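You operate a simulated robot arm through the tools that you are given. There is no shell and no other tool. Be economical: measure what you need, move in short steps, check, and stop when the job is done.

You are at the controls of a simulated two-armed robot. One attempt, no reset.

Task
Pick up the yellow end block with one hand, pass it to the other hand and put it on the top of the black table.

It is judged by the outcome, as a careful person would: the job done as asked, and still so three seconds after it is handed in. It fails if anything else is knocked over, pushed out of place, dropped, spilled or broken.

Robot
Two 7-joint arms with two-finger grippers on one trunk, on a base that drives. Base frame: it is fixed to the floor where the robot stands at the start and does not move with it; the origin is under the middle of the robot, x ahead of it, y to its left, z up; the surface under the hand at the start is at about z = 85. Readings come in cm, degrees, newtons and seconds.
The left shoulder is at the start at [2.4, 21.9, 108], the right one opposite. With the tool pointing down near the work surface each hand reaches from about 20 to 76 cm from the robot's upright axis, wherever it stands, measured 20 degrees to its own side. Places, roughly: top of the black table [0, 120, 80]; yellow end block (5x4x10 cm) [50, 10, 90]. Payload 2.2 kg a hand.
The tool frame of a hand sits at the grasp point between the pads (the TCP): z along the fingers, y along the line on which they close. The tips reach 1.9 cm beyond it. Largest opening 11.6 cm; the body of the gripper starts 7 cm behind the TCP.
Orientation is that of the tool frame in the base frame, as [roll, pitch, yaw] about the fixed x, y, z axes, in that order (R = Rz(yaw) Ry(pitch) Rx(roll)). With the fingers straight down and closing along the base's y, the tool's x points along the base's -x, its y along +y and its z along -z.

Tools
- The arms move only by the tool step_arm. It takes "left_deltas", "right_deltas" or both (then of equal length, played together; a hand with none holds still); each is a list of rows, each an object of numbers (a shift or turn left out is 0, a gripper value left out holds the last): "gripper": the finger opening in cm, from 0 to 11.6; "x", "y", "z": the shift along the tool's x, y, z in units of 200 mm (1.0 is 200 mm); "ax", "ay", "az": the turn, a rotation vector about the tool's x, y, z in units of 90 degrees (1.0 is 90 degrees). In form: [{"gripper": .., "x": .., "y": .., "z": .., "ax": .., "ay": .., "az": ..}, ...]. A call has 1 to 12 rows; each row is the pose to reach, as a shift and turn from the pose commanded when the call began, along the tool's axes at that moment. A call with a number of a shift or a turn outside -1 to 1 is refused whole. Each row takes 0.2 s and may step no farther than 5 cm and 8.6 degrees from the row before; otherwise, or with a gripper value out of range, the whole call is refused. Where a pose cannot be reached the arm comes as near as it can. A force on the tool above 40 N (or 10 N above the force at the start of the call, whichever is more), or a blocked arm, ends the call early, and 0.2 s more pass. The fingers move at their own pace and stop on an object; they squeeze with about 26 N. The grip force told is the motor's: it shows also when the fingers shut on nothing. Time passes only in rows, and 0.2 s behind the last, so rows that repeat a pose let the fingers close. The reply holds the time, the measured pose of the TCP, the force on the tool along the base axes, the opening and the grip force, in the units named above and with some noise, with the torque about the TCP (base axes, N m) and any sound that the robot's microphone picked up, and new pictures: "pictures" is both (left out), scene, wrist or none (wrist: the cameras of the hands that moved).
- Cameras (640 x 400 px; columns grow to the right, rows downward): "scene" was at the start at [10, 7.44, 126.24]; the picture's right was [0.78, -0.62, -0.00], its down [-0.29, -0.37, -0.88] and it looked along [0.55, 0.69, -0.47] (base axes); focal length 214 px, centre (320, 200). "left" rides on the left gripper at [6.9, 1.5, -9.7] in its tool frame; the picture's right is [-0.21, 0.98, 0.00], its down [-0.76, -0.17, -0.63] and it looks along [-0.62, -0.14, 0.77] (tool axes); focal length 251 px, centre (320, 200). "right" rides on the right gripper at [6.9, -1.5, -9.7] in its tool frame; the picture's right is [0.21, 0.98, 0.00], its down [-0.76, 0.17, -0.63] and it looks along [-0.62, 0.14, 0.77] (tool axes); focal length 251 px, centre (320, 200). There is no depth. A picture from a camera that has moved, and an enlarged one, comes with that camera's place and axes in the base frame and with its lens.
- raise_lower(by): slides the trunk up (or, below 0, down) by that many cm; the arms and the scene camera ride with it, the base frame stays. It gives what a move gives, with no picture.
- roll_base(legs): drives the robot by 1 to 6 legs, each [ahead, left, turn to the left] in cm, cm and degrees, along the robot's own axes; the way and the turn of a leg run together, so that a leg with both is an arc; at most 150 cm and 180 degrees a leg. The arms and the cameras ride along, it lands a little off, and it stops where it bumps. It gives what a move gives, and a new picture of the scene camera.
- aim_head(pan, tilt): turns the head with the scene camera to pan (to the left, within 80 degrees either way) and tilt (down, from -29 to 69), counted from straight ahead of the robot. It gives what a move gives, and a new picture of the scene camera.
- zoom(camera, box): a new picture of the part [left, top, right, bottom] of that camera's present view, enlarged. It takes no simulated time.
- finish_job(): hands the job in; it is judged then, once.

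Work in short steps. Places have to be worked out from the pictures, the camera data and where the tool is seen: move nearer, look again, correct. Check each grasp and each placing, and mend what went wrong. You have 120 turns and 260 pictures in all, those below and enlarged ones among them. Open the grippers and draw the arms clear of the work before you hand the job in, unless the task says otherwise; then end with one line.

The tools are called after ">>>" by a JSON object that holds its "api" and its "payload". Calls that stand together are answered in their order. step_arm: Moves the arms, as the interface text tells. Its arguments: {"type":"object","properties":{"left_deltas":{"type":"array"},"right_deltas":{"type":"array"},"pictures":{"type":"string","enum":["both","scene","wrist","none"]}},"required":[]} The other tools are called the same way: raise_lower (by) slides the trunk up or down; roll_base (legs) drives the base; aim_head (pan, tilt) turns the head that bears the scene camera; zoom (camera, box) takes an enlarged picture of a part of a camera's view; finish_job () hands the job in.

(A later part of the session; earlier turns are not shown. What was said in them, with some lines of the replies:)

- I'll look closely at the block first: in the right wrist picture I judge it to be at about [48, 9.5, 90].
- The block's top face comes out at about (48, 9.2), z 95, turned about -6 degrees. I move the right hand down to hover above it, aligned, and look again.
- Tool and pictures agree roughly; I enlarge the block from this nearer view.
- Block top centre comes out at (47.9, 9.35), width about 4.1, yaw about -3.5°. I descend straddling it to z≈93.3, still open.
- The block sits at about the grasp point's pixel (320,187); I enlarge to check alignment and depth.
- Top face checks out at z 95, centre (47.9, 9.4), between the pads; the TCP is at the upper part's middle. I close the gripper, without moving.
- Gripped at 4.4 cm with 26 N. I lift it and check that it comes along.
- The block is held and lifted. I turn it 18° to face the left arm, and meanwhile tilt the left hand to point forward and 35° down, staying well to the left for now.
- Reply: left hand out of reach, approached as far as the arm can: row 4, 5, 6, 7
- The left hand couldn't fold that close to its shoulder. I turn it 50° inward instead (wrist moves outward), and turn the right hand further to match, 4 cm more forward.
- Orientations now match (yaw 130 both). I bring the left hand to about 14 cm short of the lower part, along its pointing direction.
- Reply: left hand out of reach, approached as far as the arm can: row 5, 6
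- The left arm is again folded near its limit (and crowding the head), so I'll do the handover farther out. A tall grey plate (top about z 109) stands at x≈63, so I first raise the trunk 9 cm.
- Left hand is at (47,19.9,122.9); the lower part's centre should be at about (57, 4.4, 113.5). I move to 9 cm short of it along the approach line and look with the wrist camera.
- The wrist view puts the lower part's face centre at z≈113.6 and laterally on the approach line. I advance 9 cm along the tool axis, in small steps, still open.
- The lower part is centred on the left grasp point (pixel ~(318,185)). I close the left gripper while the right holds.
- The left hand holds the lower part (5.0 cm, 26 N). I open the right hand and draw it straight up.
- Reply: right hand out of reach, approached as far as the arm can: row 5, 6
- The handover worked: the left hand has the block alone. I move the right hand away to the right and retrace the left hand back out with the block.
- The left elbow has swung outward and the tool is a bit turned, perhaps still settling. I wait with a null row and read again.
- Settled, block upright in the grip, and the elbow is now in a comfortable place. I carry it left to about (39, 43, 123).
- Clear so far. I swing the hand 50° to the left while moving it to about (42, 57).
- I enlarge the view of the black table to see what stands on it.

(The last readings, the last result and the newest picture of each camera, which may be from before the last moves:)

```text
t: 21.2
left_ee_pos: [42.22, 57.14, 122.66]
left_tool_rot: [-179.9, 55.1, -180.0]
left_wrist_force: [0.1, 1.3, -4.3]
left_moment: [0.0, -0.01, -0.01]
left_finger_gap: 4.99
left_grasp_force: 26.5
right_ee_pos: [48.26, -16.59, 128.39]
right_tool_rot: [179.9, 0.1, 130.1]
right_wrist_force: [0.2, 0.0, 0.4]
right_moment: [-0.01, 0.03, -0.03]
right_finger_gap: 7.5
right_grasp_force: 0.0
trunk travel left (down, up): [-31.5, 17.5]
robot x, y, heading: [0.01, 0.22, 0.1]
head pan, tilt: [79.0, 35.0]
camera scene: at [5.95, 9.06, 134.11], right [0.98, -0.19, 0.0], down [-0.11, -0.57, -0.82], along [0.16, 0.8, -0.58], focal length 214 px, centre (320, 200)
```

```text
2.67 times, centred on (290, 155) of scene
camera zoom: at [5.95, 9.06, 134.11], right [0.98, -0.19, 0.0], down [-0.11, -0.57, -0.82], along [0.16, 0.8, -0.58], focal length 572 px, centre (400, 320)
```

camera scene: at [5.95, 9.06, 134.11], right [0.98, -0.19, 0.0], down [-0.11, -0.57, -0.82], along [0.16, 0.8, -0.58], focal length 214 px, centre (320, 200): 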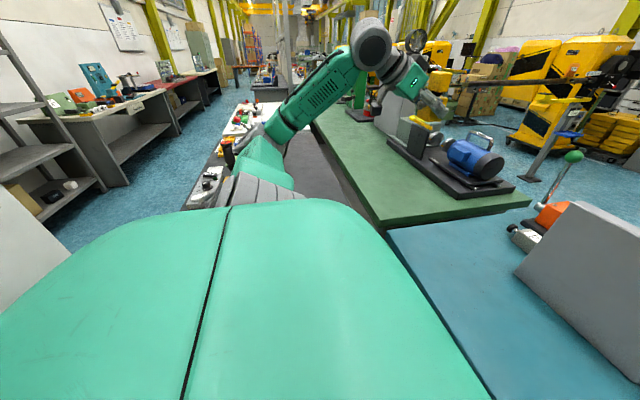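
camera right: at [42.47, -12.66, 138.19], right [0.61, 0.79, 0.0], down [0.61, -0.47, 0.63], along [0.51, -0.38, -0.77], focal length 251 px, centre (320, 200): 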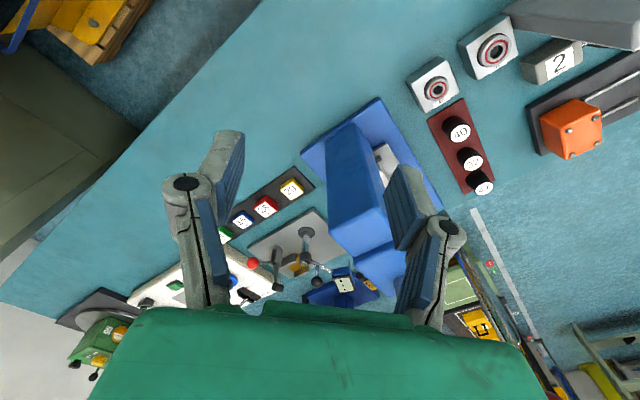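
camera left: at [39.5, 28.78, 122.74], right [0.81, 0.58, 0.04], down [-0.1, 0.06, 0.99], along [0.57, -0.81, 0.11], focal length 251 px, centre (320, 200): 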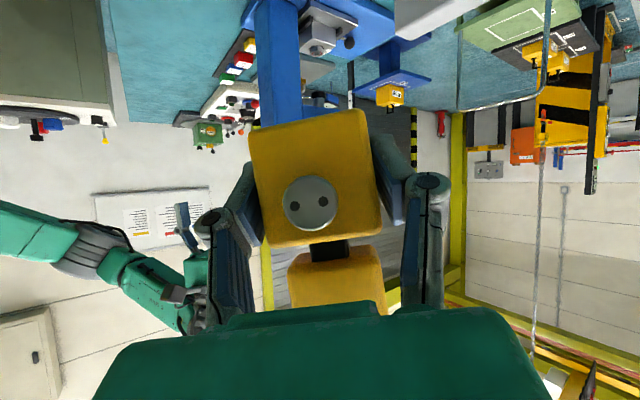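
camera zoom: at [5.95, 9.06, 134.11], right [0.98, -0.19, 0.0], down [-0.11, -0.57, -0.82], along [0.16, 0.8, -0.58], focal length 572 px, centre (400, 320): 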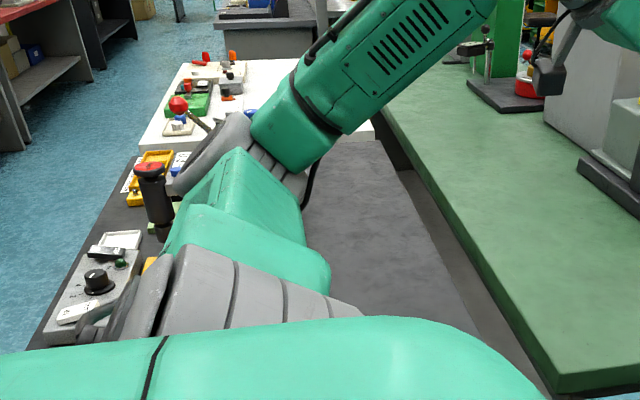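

The near right part of the black table (x 5–27, y 62–100) is empty; tools stand on its left side only. I swing the hand 60° more and bring it above (20, 75), staying high.

>>> {"api": "step_arm", "payload": {"left_deltas": [{"x": 0.079, "y": 0.112, "z": -0.113, "ax": -0.068, "az": -0.048}, {"x": 0.158, "y": 0.225, "z": -0.225, "ax": -0.137, "az": -0.096}, {"x": 0.237, "y": 0.337, "z": -0.338, "ax": -0.205, "az": -0.144}, {"x": 0.316, "y": 0.45, "z": -0.45, "ax": -0.273, "az": -0.191}, {"x": 0.394, "y": 0.562, "z": -0.562, "ax": -0.341, "az": -0.239}, {"x": 0.473, "y": 0.675, "z": -0.675, "ax": -0.41, "az": -0.287}, {"x": 0.552, "y": 0.787, "z": -0.787, "ax": -0.478, "az": -0.335}, {"x": 0.631, "y": 0.9, "z": -0.9, "ax": -0.546, "az": -0.383}, {"x": 0.631, "y": 0.9, "z": -0.9, "ax": -0.546, "az": -0.383}]}}

```text
t: 23.2
left_ee_pos: [20.24, 75.12, 122.73]
left_tool_rot: [-179.9, 55.0, -119.8]
left_wrist_force: [0.3, 0.8, -2.9]
left_moment: [0.02, -0.03, 0.02]
left_finger_gap: 4.97
left_grasp_force: 26.5
right_ee_pos: [48.38, -16.7, 128.31]
right_tool_rot: [179.9, 0.0, 130.3]
right_wrist_force: [0.5, 0.3, -0.2]
right_moment: [0.0, 0.0, 0.01]
right_finger_gap: 7.51
right_grasp_force: 0.1
trunk travel left (down, up): [-31.5, 17.5]
robot x, y, heading: [-0.05, 0.02, 0.4]
head pan, tilt: [79.0, 35.0]
camera scene: at [5.86, 9.04, 134.11], right [0.98, -0.19, 0.0], down [-0.11, -0.57, -0.82], along [0.15, 0.8, -0.58], focal length 214 px, centre (320, 200)
camera left: at [12.93, 65.69, 122.63], right [-0.79, 0.59, 0.17], down [0.1, -0.15, 0.98], along [0.61, 0.79, 0.06], focal length 251 px, centre (320, 200)
```

scene: 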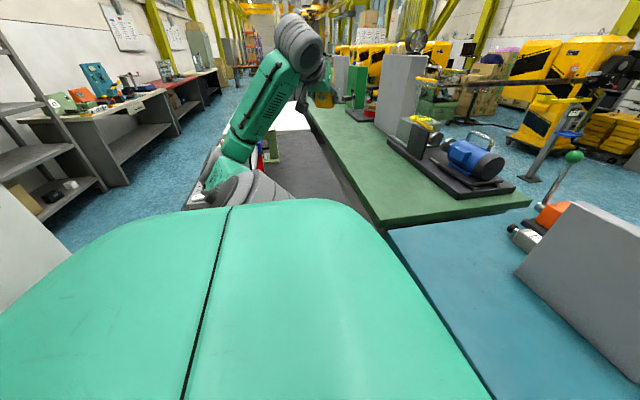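
left: 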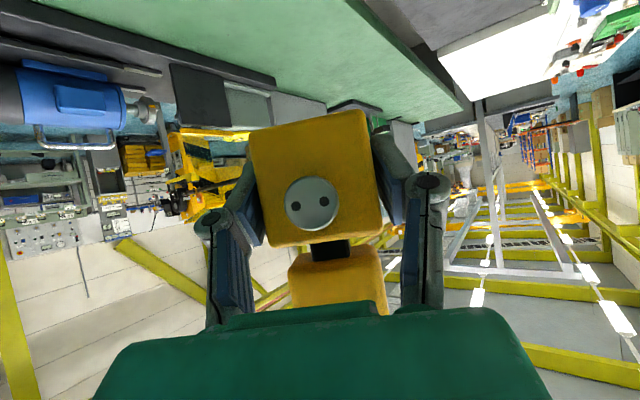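

The block is now over the table with the elbow high. I lower the trunk 9 cm, then come down with the arm to about (17, 73, 100).

>>> {"api": "raise_lower", "payload": {"by": -9}}

>>> {"api": "step_arm", "payload": {"left_deltas": [{"x": 0.165, "y": 0.022, "z": 0.063}, {"x": 0.33, "y": 0.043, "z": 0.127}, {"x": 0.495, "y": 0.065, "z": 0.19}, {"x": 0.66, "y": 0.086, "z": 0.253}, {"x": 0.66, "y": 0.086, "z": 0.253}]}}

```text
t: 24.4
left_ee_pos: [20.18, 74.99, 113.87]
left_tool_rot: [-179.8, 55.0, -119.9]
left_wrist_force: [-0.5, -0.7, -4.1]
left_moment: [-0.02, -0.02, -0.02]
left_finger_gap: 4.99
left_grasp_force: 25.7
right_ee_pos: [48.19, -16.83, 119.44]
right_tool_rot: [179.9, 0.0, 130.2]
right_wrist_force: [0.1, 1.4, -0.7]
right_moment: [-0.03, -0.03, -0.02]
right_finger_gap: 7.5
right_grasp_force: 0.2
trunk travel left (down, up): [-22.5, 26.5]
robot x, y, heading: [0.4, -0.23, 0.2]
head pan, tilt: [79.0, 35.0]
```

```text
t: 25.6
left_ee_pos: [17.01, 72.75, 99.96]
left_tool_rot: [-179.8, 55.1, -119.9]
left_wrist_force: [0.2, 0.0, -3.7]
left_moment: [0.04, 0.02, 0.0]
left_finger_gap: 4.99
left_grasp_force: 26.2
right_ee_pos: [48.34, -16.73, 119.41]
right_tool_rot: [180.0, 0.0, 130.2]
right_wrist_force: [-1.1, 0.6, 0.7]
right_moment: [-0.01, 0.01, 0.0]
right_finger_gap: 7.49
right_grasp_force: 0.0
trunk travel left (down, up): [-22.5, 26.5]
robot x, y, heading: [-0.19, 0.03, 0.0]
head pan, tilt: [79.0, 35.0]
camera scene: at [5.78, 8.93, 125.12], right [0.98, -0.19, 0.0], down [-0.11, -0.57, -0.82], along [0.15, 0.8, -0.58], focal length 214 px, centre (320, 200)
camera left: at [9.71, 63.46, 99.9], right [-0.78, 0.6, 0.17], down [0.1, -0.16, 0.98], along [0.61, 0.79, 0.06], focal length 251 px, centre (320, 200)
```

scene: 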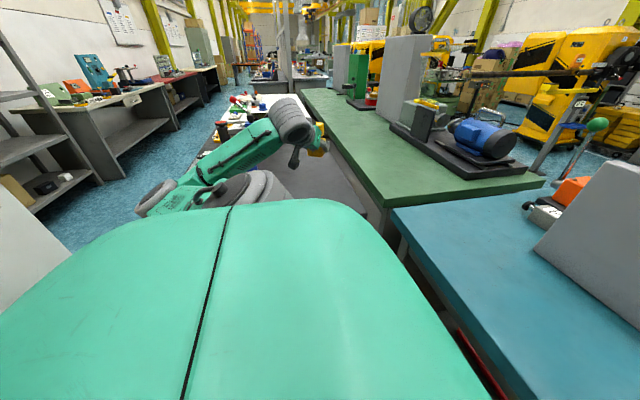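
left: 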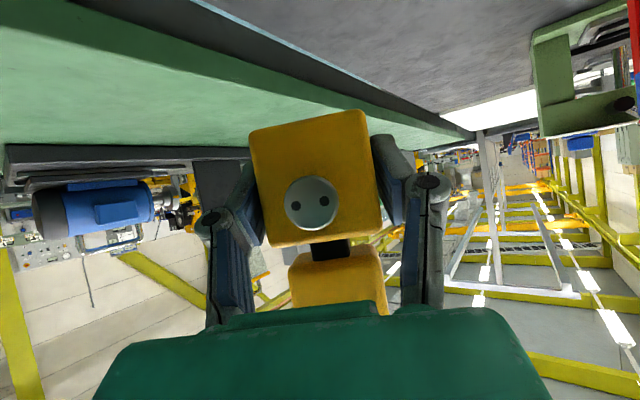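

The elbow has swung out low to the left; I check its clearance from the table's tools before going on.

>>> {"api": "zoom", "payload": {"camera": "scene", "box": [120, 70, 360, 220]}}

```text
2.67 times, centred on (240, 145) of scene
camera zoom: at [5.78, 8.93, 125.12], right [0.98, -0.19, 0.0], down [-0.11, -0.57, -0.82], along [0.15, 0.8, -0.58], focal length 572 px, centre (533, 347)
```

zoom: 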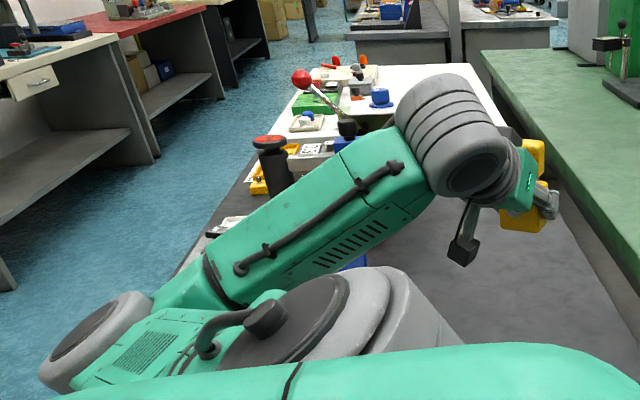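

Elbow is about (-20, 49, 101): in front of the table edge and well clear of the tools (y>90). I come down another 7 cm and look.

>>> {"api": "step_arm", "payload": {"left_deltas": [{"x": 0.1, "y": -0.006, "z": 0.058}, {"x": 0.2, "y": -0.012, "z": 0.116}, {"x": 0.305, "y": -0.019, "z": 0.174}, {"x": 0.305, "y": -0.019, "z": 0.174}]}}

```text
t: 26.6
left_ee_pos: [16.98, 72.01, 93.01]
left_tool_rot: [-179.8, 55.1, -120.0]
left_wrist_force: [-0.8, 0.6, -3.9]
left_moment: [-0.03, -0.01, -0.02]
left_finger_gap: 4.98
left_grasp_force: 26.0
right_ee_pos: [48.38, -16.76, 119.44]
right_tool_rot: [179.9, 0.1, 130.2]
right_wrist_force: [0.3, 0.0, -0.3]
right_moment: [0.03, -0.01, 0.01]
right_finger_gap: 7.49
right_grasp_force: 0.1
trunk travel left (down, up): [-22.5, 26.5]
robot x, y, heading: [-0.07, 0.01, -0.1]
head pan, tilt: [79.0, 35.0]
camera scene: at [5.75, 8.92, 125.12], right [0.98, -0.19, 0.0], down [-0.11, -0.57, -0.82], along [0.16, 0.8, -0.58], focal length 214 px, centre (320, 200)
camera left: at [9.68, 62.65, 92.86], right [-0.78, 0.6, 0.17], down [0.1, -0.16, 0.98], along [0.61, 0.79, 0.06], focal length 251 px, centre (320, 200)
```

scene: 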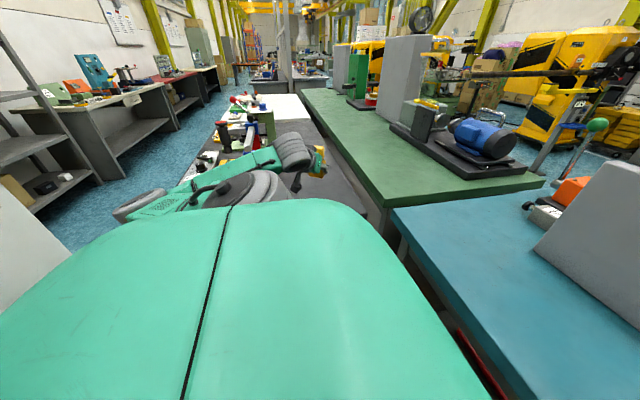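
left: 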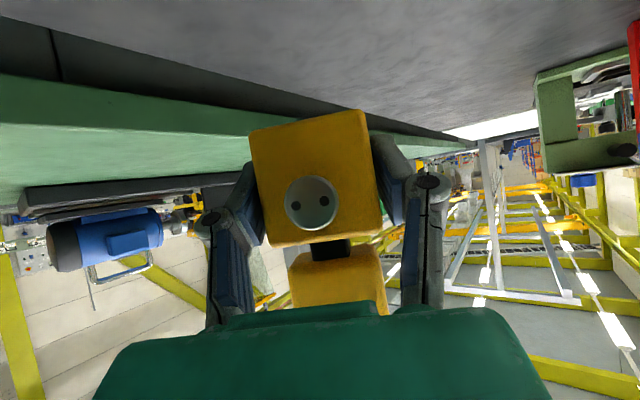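

Elbow still clear. The table's near edge could be as far as y≈65, so I shift to y≈76 while going down to z≈85.5.

>>> {"api": "step_arm", "payload": {"left_deltas": [{"x": 0.074, "y": 0.048, "z": 0.112}, {"x": 0.148, "y": 0.095, "z": 0.225}, {"x": 0.222, "y": 0.143, "z": 0.337}, {"x": 0.222, "y": 0.143, "z": 0.337}]}}

>>> {"api": "zoom", "payload": {"camera": "scene", "box": [120, 70, 360, 220]}}

```text
t: 27.6
left_ee_pos: [15.91, 76.16, 85.51]
left_tool_rot: [-179.8, 55.1, -119.9]
left_wrist_force: [0.0, -0.2, -2.8]
left_moment: [-0.01, 0.01, 0.0]
left_finger_gap: 5.0
left_grasp_force: 25.4
right_ee_pos: [48.17, -16.75, 119.39]
right_tool_rot: [179.8, -0.1, 130.2]
right_wrist_force: [0.5, 0.0, 0.2]
right_moment: [0.02, -0.01, 0.0]
right_finger_gap: 7.48
right_grasp_force: 0.1
trunk travel left (down, up): [-22.5, 26.5]
robot x, y, heading: [0.3, 0.17, -0.2]
head pan, tilt: [79.0, 35.0]
camera scene: at [5.73, 8.96, 125.12], right [0.98, -0.19, 0.0], down [-0.11, -0.57, -0.82], along [0.16, 0.8, -0.58], focal length 214 px, centre (320, 200)
camera left: at [8.74, 66.75, 85.42], right [-0.78, 0.6, 0.17], down [0.1, -0.15, 0.98], along [0.61, 0.79, 0.06], focal length 251 px, centre (320, 200)
```

scene: 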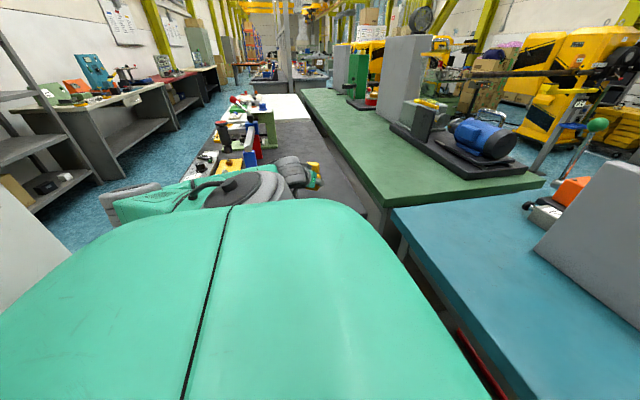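
left: 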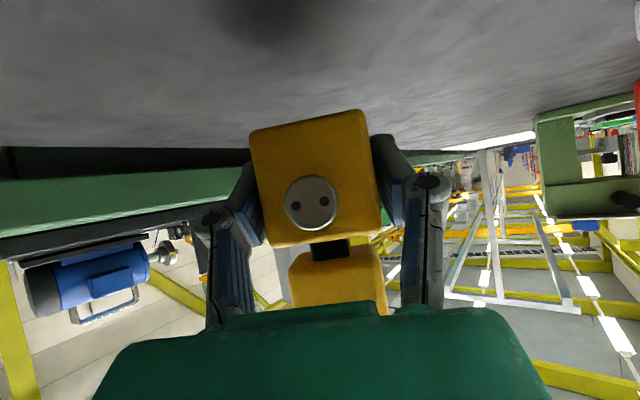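

```text
2.67 times, centred on (240, 145) of scene
camera zoom: at [5.73, 8.96, 125.12], right [0.98, -0.19, 0.0], down [-0.11, -0.57, -0.82], along [0.16, 0.8, -0.58], focal length 572 px, centre (533, 347)
```

zoom: 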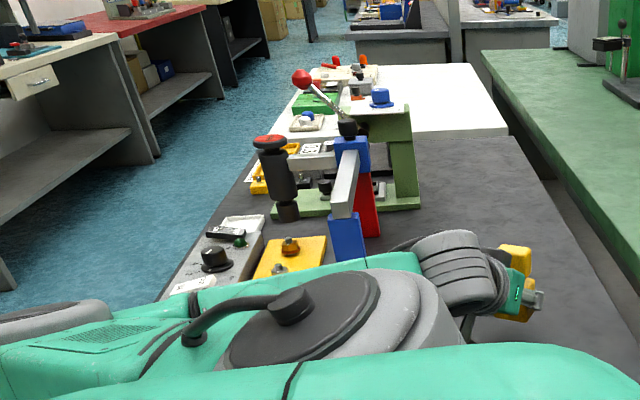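

The tools on the table are all at y>90, clear of the arm. The block's bottom should be about 2.6 cm above the table; I go down 2 cm gently.

>>> {"api": "step_arm", "payload": {"left_deltas": [{"x": 0.0205, "z": 0.0144}, {"x": 0.041, "z": 0.0287}, {"x": 0.0615, "z": 0.043}, {"x": 0.082, "z": 0.0574}], "pictures": "wrist"}}

```text
t: 28.6
left_ee_pos: [15.99, 76.11, 83.45]
left_tool_rot: [-179.8, 55.0, -119.7]
left_wrist_force: [0.3, -0.6, -2.7]
left_moment: [0.02, -0.01, -0.01]
left_finger_gap: 4.99
left_grasp_force: 25.9
right_ee_pos: [48.32, -16.67, 119.47]
right_tool_rot: [179.8, 0.1, 130.2]
right_wrist_force: [-0.6, -0.9, 0.1]
right_moment: [0.0, 0.02, 0.03]
right_finger_gap: 7.53
right_grasp_force: 0.1
trunk travel left (down, up): [-22.5, 26.5]
robot x, y, heading: [0.36, -0.1, -0.1]
head pan, tilt: [79.0, 35.0]
camera left: at [8.78, 66.76, 83.37], right [-0.78, 0.6, 0.17], down [0.1, -0.15, 0.98], along [0.61, 0.79, 0.06], focal length 251 px, centre (320, 200)
```

left: 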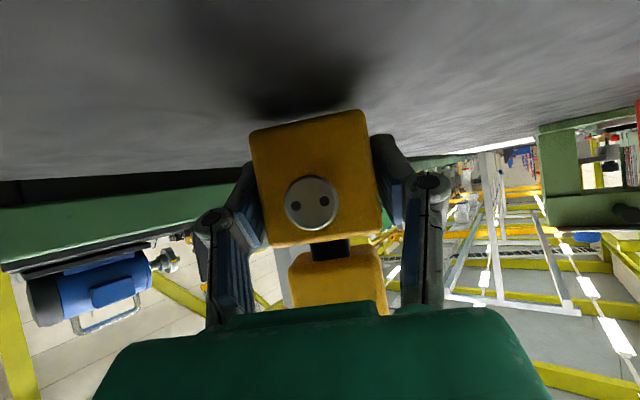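

No contact yet, the shadow is closing in under the block. I go down another 0.6 cm in 0.15 cm rows, watching the force.

>>> {"api": "step_arm", "payload": {"left_deltas": [{"x": 0.006, "z": 0.0043}, {"x": 0.0123, "z": 0.0086}, {"x": 0.0185, "z": 0.013}, {"x": 0.0246, "z": 0.0172}], "pictures": "wrist"}}

```text
t: 29.6
left_ee_pos: [16.03, 76.07, 82.96]
left_tool_rot: [-179.7, 55.0, -119.9]
left_wrist_force: [0.1, 0.1, -2.3]
left_moment: [-0.01, -0.01, 0.01]
left_finger_gap: 5.0
left_grasp_force: 26.1
right_ee_pos: [48.26, -16.83, 119.57]
right_tool_rot: [179.9, 0.0, 130.2]
right_wrist_force: [-0.9, -0.3, -0.2]
right_moment: [0.0, 0.0, 0.01]
right_finger_gap: 7.52
right_grasp_force: 0.0
trunk travel left (down, up): [-22.5, 26.5]
robot x, y, heading: [0.02, 0.03, -0.1]
head pan, tilt: [79.0, 35.0]
camera left: at [8.78, 66.8, 82.82], right [-0.78, 0.6, 0.17], down [0.1, -0.16, 0.98], along [0.61, 0.79, 0.06], focal length 251 px, centre (320, 200)
```

left: 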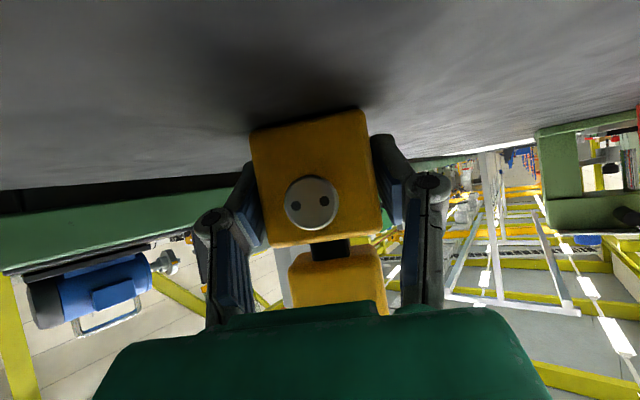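

Almost touching (weight still mostly carried). Another 0.45 cm in fine rows.

>>> {"api": "step_arm", "payload": {"left_deltas": [{"x": 0.0041, "z": 0.0029}, {"x": 0.0082, "z": 0.0057}, {"x": 0.0123, "z": 0.0086}], "pictures": "wrist"}}

```text
t: 30.4
left_ee_pos: [15.97, 76.13, 82.83]
left_tool_rot: [-179.9, 55.3, -120.0]
left_wrist_force: [0.0, 5.6, 12.0]
left_moment: [0.02, 0.2, -0.09]
left_finger_gap: 5.02
left_grasp_force: 26.3
right_ee_pos: [48.17, -16.94, 119.51]
right_tool_rot: [179.9, 0.0, 130.2]
right_wrist_force: [0.0, -0.4, 0.3]
right_moment: [-0.01, -0.01, 0.02]
right_finger_gap: 7.51
right_grasp_force: 0.0
trunk travel left (down, up): [-22.5, 26.5]
robot x, y, heading: [-0.14, -0.1, -0.3]
head pan, tilt: [79.0, 35.0]
camera left: at [8.77, 66.78, 82.69], right [-0.78, 0.6, 0.18], down [0.1, -0.16, 0.98], along [0.61, 0.79, 0.07], focal length 251 px, centre (320, 200)
```

left: 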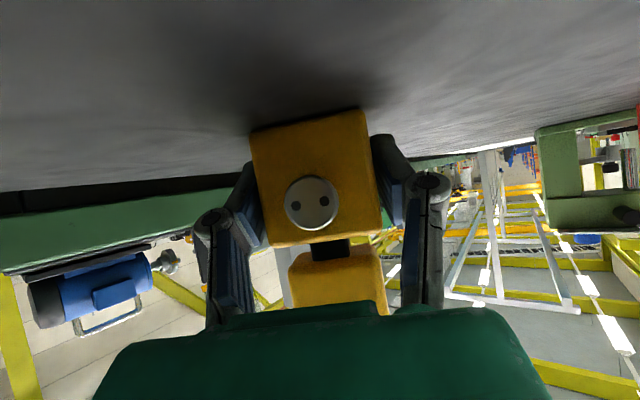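

Contact: 12 N upward at z 82.83, as expected for the block's bottom. I ease off by 0.15 cm to unload and open the fingers.

>>> {"api": "step_arm", "payload": {"left_deltas": [{"x": -0.006, "z": -0.0043}, {"x": -0.006, "z": -0.0043, "gripper": 5.6}, {"x": -0.006, "z": -0.0043, "gripper": 9.5}, {"x": -0.006, "z": -0.0043, "gripper": 9.5}], "pictures": "both"}}

```text
t: 31.4
left_ee_pos: [16.12, 76.12, 82.77]
left_tool_rot: [-179.8, 55.0, -119.8]
left_wrist_force: [0.1, 0.7, -0.1]
left_moment: [0.01, -0.01, 0.04]
left_finger_gap: 9.49
left_grasp_force: 0.1
right_ee_pos: [48.25, -16.73, 119.41]
right_tool_rot: [179.9, 0.0, 130.2]
right_wrist_force: [0.3, -0.5, -0.2]
right_moment: [-0.04, 0.03, 0.01]
right_finger_gap: 7.51
right_grasp_force: 0.0
trunk travel left (down, up): [-22.5, 26.5]
robot x, y, heading: [0.41, -0.27, -0.2]
head pan, tilt: [79.0, 35.0]
camera scene: at [5.71, 8.88, 125.13], right [0.98, -0.19, 0.0], down [-0.11, -0.56, -0.82], along [0.16, 0.8, -0.58], focal length 214 px, centre (320, 200)
camera left: at [8.74, 66.74, 82.66], right [-0.78, 0.6, 0.17], down [0.1, -0.16, 0.98], along [0.61, 0.79, 0.06], focal length 251 px, centre (320, 200)
```

scene: 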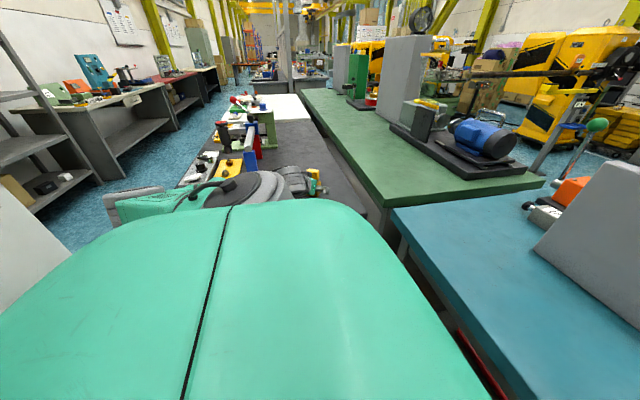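
left: 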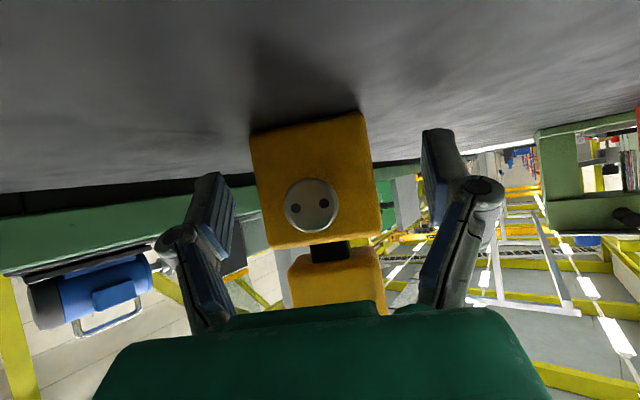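

The block stands by itself, fingers clear on both sides. I back out 6 cm along the tool axis, then check.

>>> {"api": "step_arm", "payload": {"left_deltas": [{"z": -0.06}, {"z": -0.14}, {"z": -0.22}, {"z": -0.3}], "pictures": "wrist"}}

```text
t: 32.4
left_ee_pos: [13.51, 71.76, 86.2]
left_tool_rot: [-179.8, 55.1, -119.8]
left_wrist_force: [-1.2, 0.1, 0.3]
left_moment: [0.02, -0.01, 0.04]
left_finger_gap: 9.51
left_grasp_force: 0.0
right_ee_pos: [48.28, -16.85, 119.37]
right_tool_rot: [179.9, 0.0, 130.2]
right_wrist_force: [0.1, 0.0, -0.8]
right_moment: [0.02, -0.02, -0.02]
right_finger_gap: 7.5
right_grasp_force: 0.1
trunk travel left (down, up): [-22.5, 26.5]
robot x, y, heading: [-0.08, -0.09, 0.3]
head pan, tilt: [79.0, 35.0]
camera left: at [6.32, 62.39, 86.13], right [-0.78, 0.6, 0.17], down [0.1, -0.15, 0.98], along [0.61, 0.79, 0.06], focal length 251 px, centre (320, 200)
```

left: 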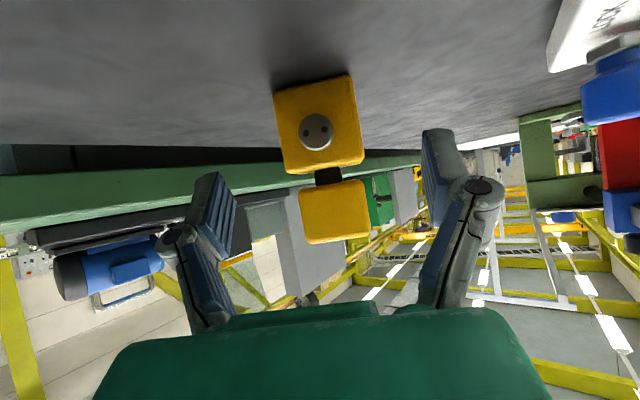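

Block stands alone. I raise the left hand about 16 cm, slightly backward.

>>> {"api": "step_arm", "payload": {"left_deltas": [{"x": -0.1, "z": -0.15}, {"x": -0.25, "z": -0.28}, {"x": -0.42, "z": -0.41}, {"x": -0.6, "z": -0.54}, {"x": -0.6, "z": -0.54}]}}

```text
t: 33.6
left_ee_pos: [12.17, 70.63, 101.86]
left_tool_rot: [176.2, 53.5, -123.2]
left_wrist_force: [1.3, -0.3, 2.8]
left_moment: [-0.21, 0.08, 0.01]
left_finger_gap: 9.49
left_grasp_force: 0.0
left hand out of reach, approached as far as the arm can: row 2, 3, 4, 5
right_ee_pos: [48.26, -16.68, 119.36]
right_tool_rot: [180.0, 0.0, 130.1]
right_wrist_force: [0.8, 0.2, 0.1]
right_moment: [0.02, 0.04, 0.0]
right_finger_gap: 7.49
right_grasp_force: 0.2
trunk travel left (down, up): [-22.5, 26.5]
robot x, y, heading: [0.0, 0.16, 0.1]
head pan, tilt: [79.0, 35.0]
camera scene: at [5.74, 8.98, 125.11], right [0.98, -0.19, 0.0], down [-0.11, -0.57, -0.82], along [0.16, 0.8, -0.58], focal length 214 px, centre (320, 200)
camera left: at [5.01, 61.41, 102.1], right [-0.77, 0.6, 0.21], down [0.15, -0.15, 0.98], along [0.62, 0.79, 0.03], focal length 251 px, centre (320, 200)
```

scene: 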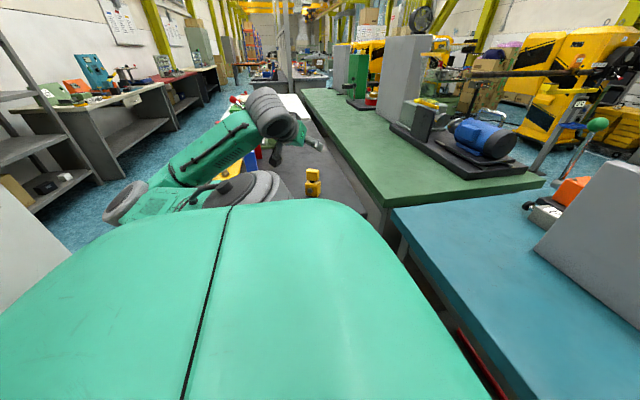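
left: 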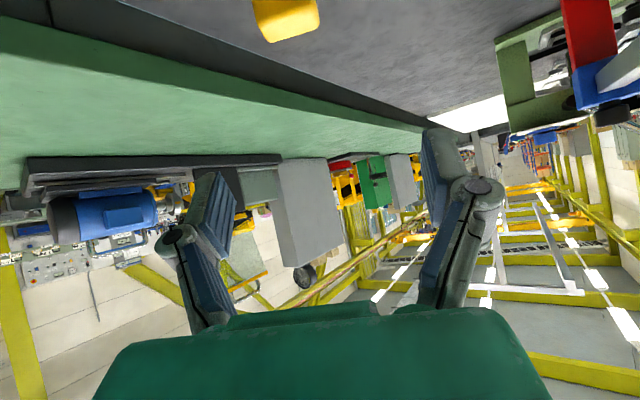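

The block stands upright on the table. I raise the trunk 8 cm to draw the arms farther clear, then check with an enlarged view.

>>> {"api": "raise_lower", "payload": {"by": 8}}

>>> {"api": "zoom", "payload": {"camera": "scene", "box": [180, 90, 420, 240]}}

```text
t: 34.8
left_ee_pos: [12.47, 70.76, 110.31]
left_tool_rot: [-179.7, 54.9, -120.0]
left_wrist_force: [-0.1, -0.3, 0.7]
left_moment: [0.0, -0.01, -0.04]
left_finger_gap: 9.5
left_grasp_force: 0.1
right_ee_pos: [48.32, -16.73, 127.41]
right_tool_rot: [179.9, 0.1, 130.1]
right_wrist_force: [0.1, 0.9, 0.0]
right_moment: [0.01, 0.04, 0.01]
right_finger_gap: 7.52
right_grasp_force: 0.0
trunk travel left (down, up): [-30.5, 18.5]
robot x, y, heading: [-0.11, 0.12, 0.3]
head pan, tilt: [79.0, 35.0]
```

```text
2.67 times, centred on (300, 165) of scene
camera zoom: at [5.73, 8.85, 133.13], right [0.98, -0.19, 0.0], down [-0.11, -0.56, -0.82], along [0.16, 0.8, -0.58], focal length 572 px, centre (373, 293)
```

zoom: 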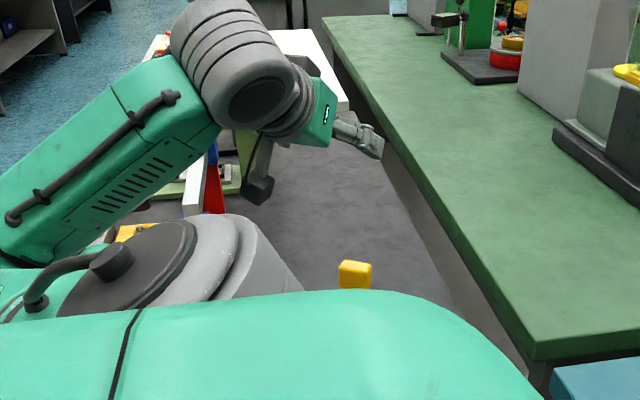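

The block stands on the black table with both hands open and clear, so I hand the job in.

>>> {"api": "finish_job", "payload": {}}

```text
The job is handed in.
```

The right hand picked up the yellow end block and passed it to the left hand. The left hand set it upright on the black table; both grippers are open and clear, and I saw nothing else disturbed.
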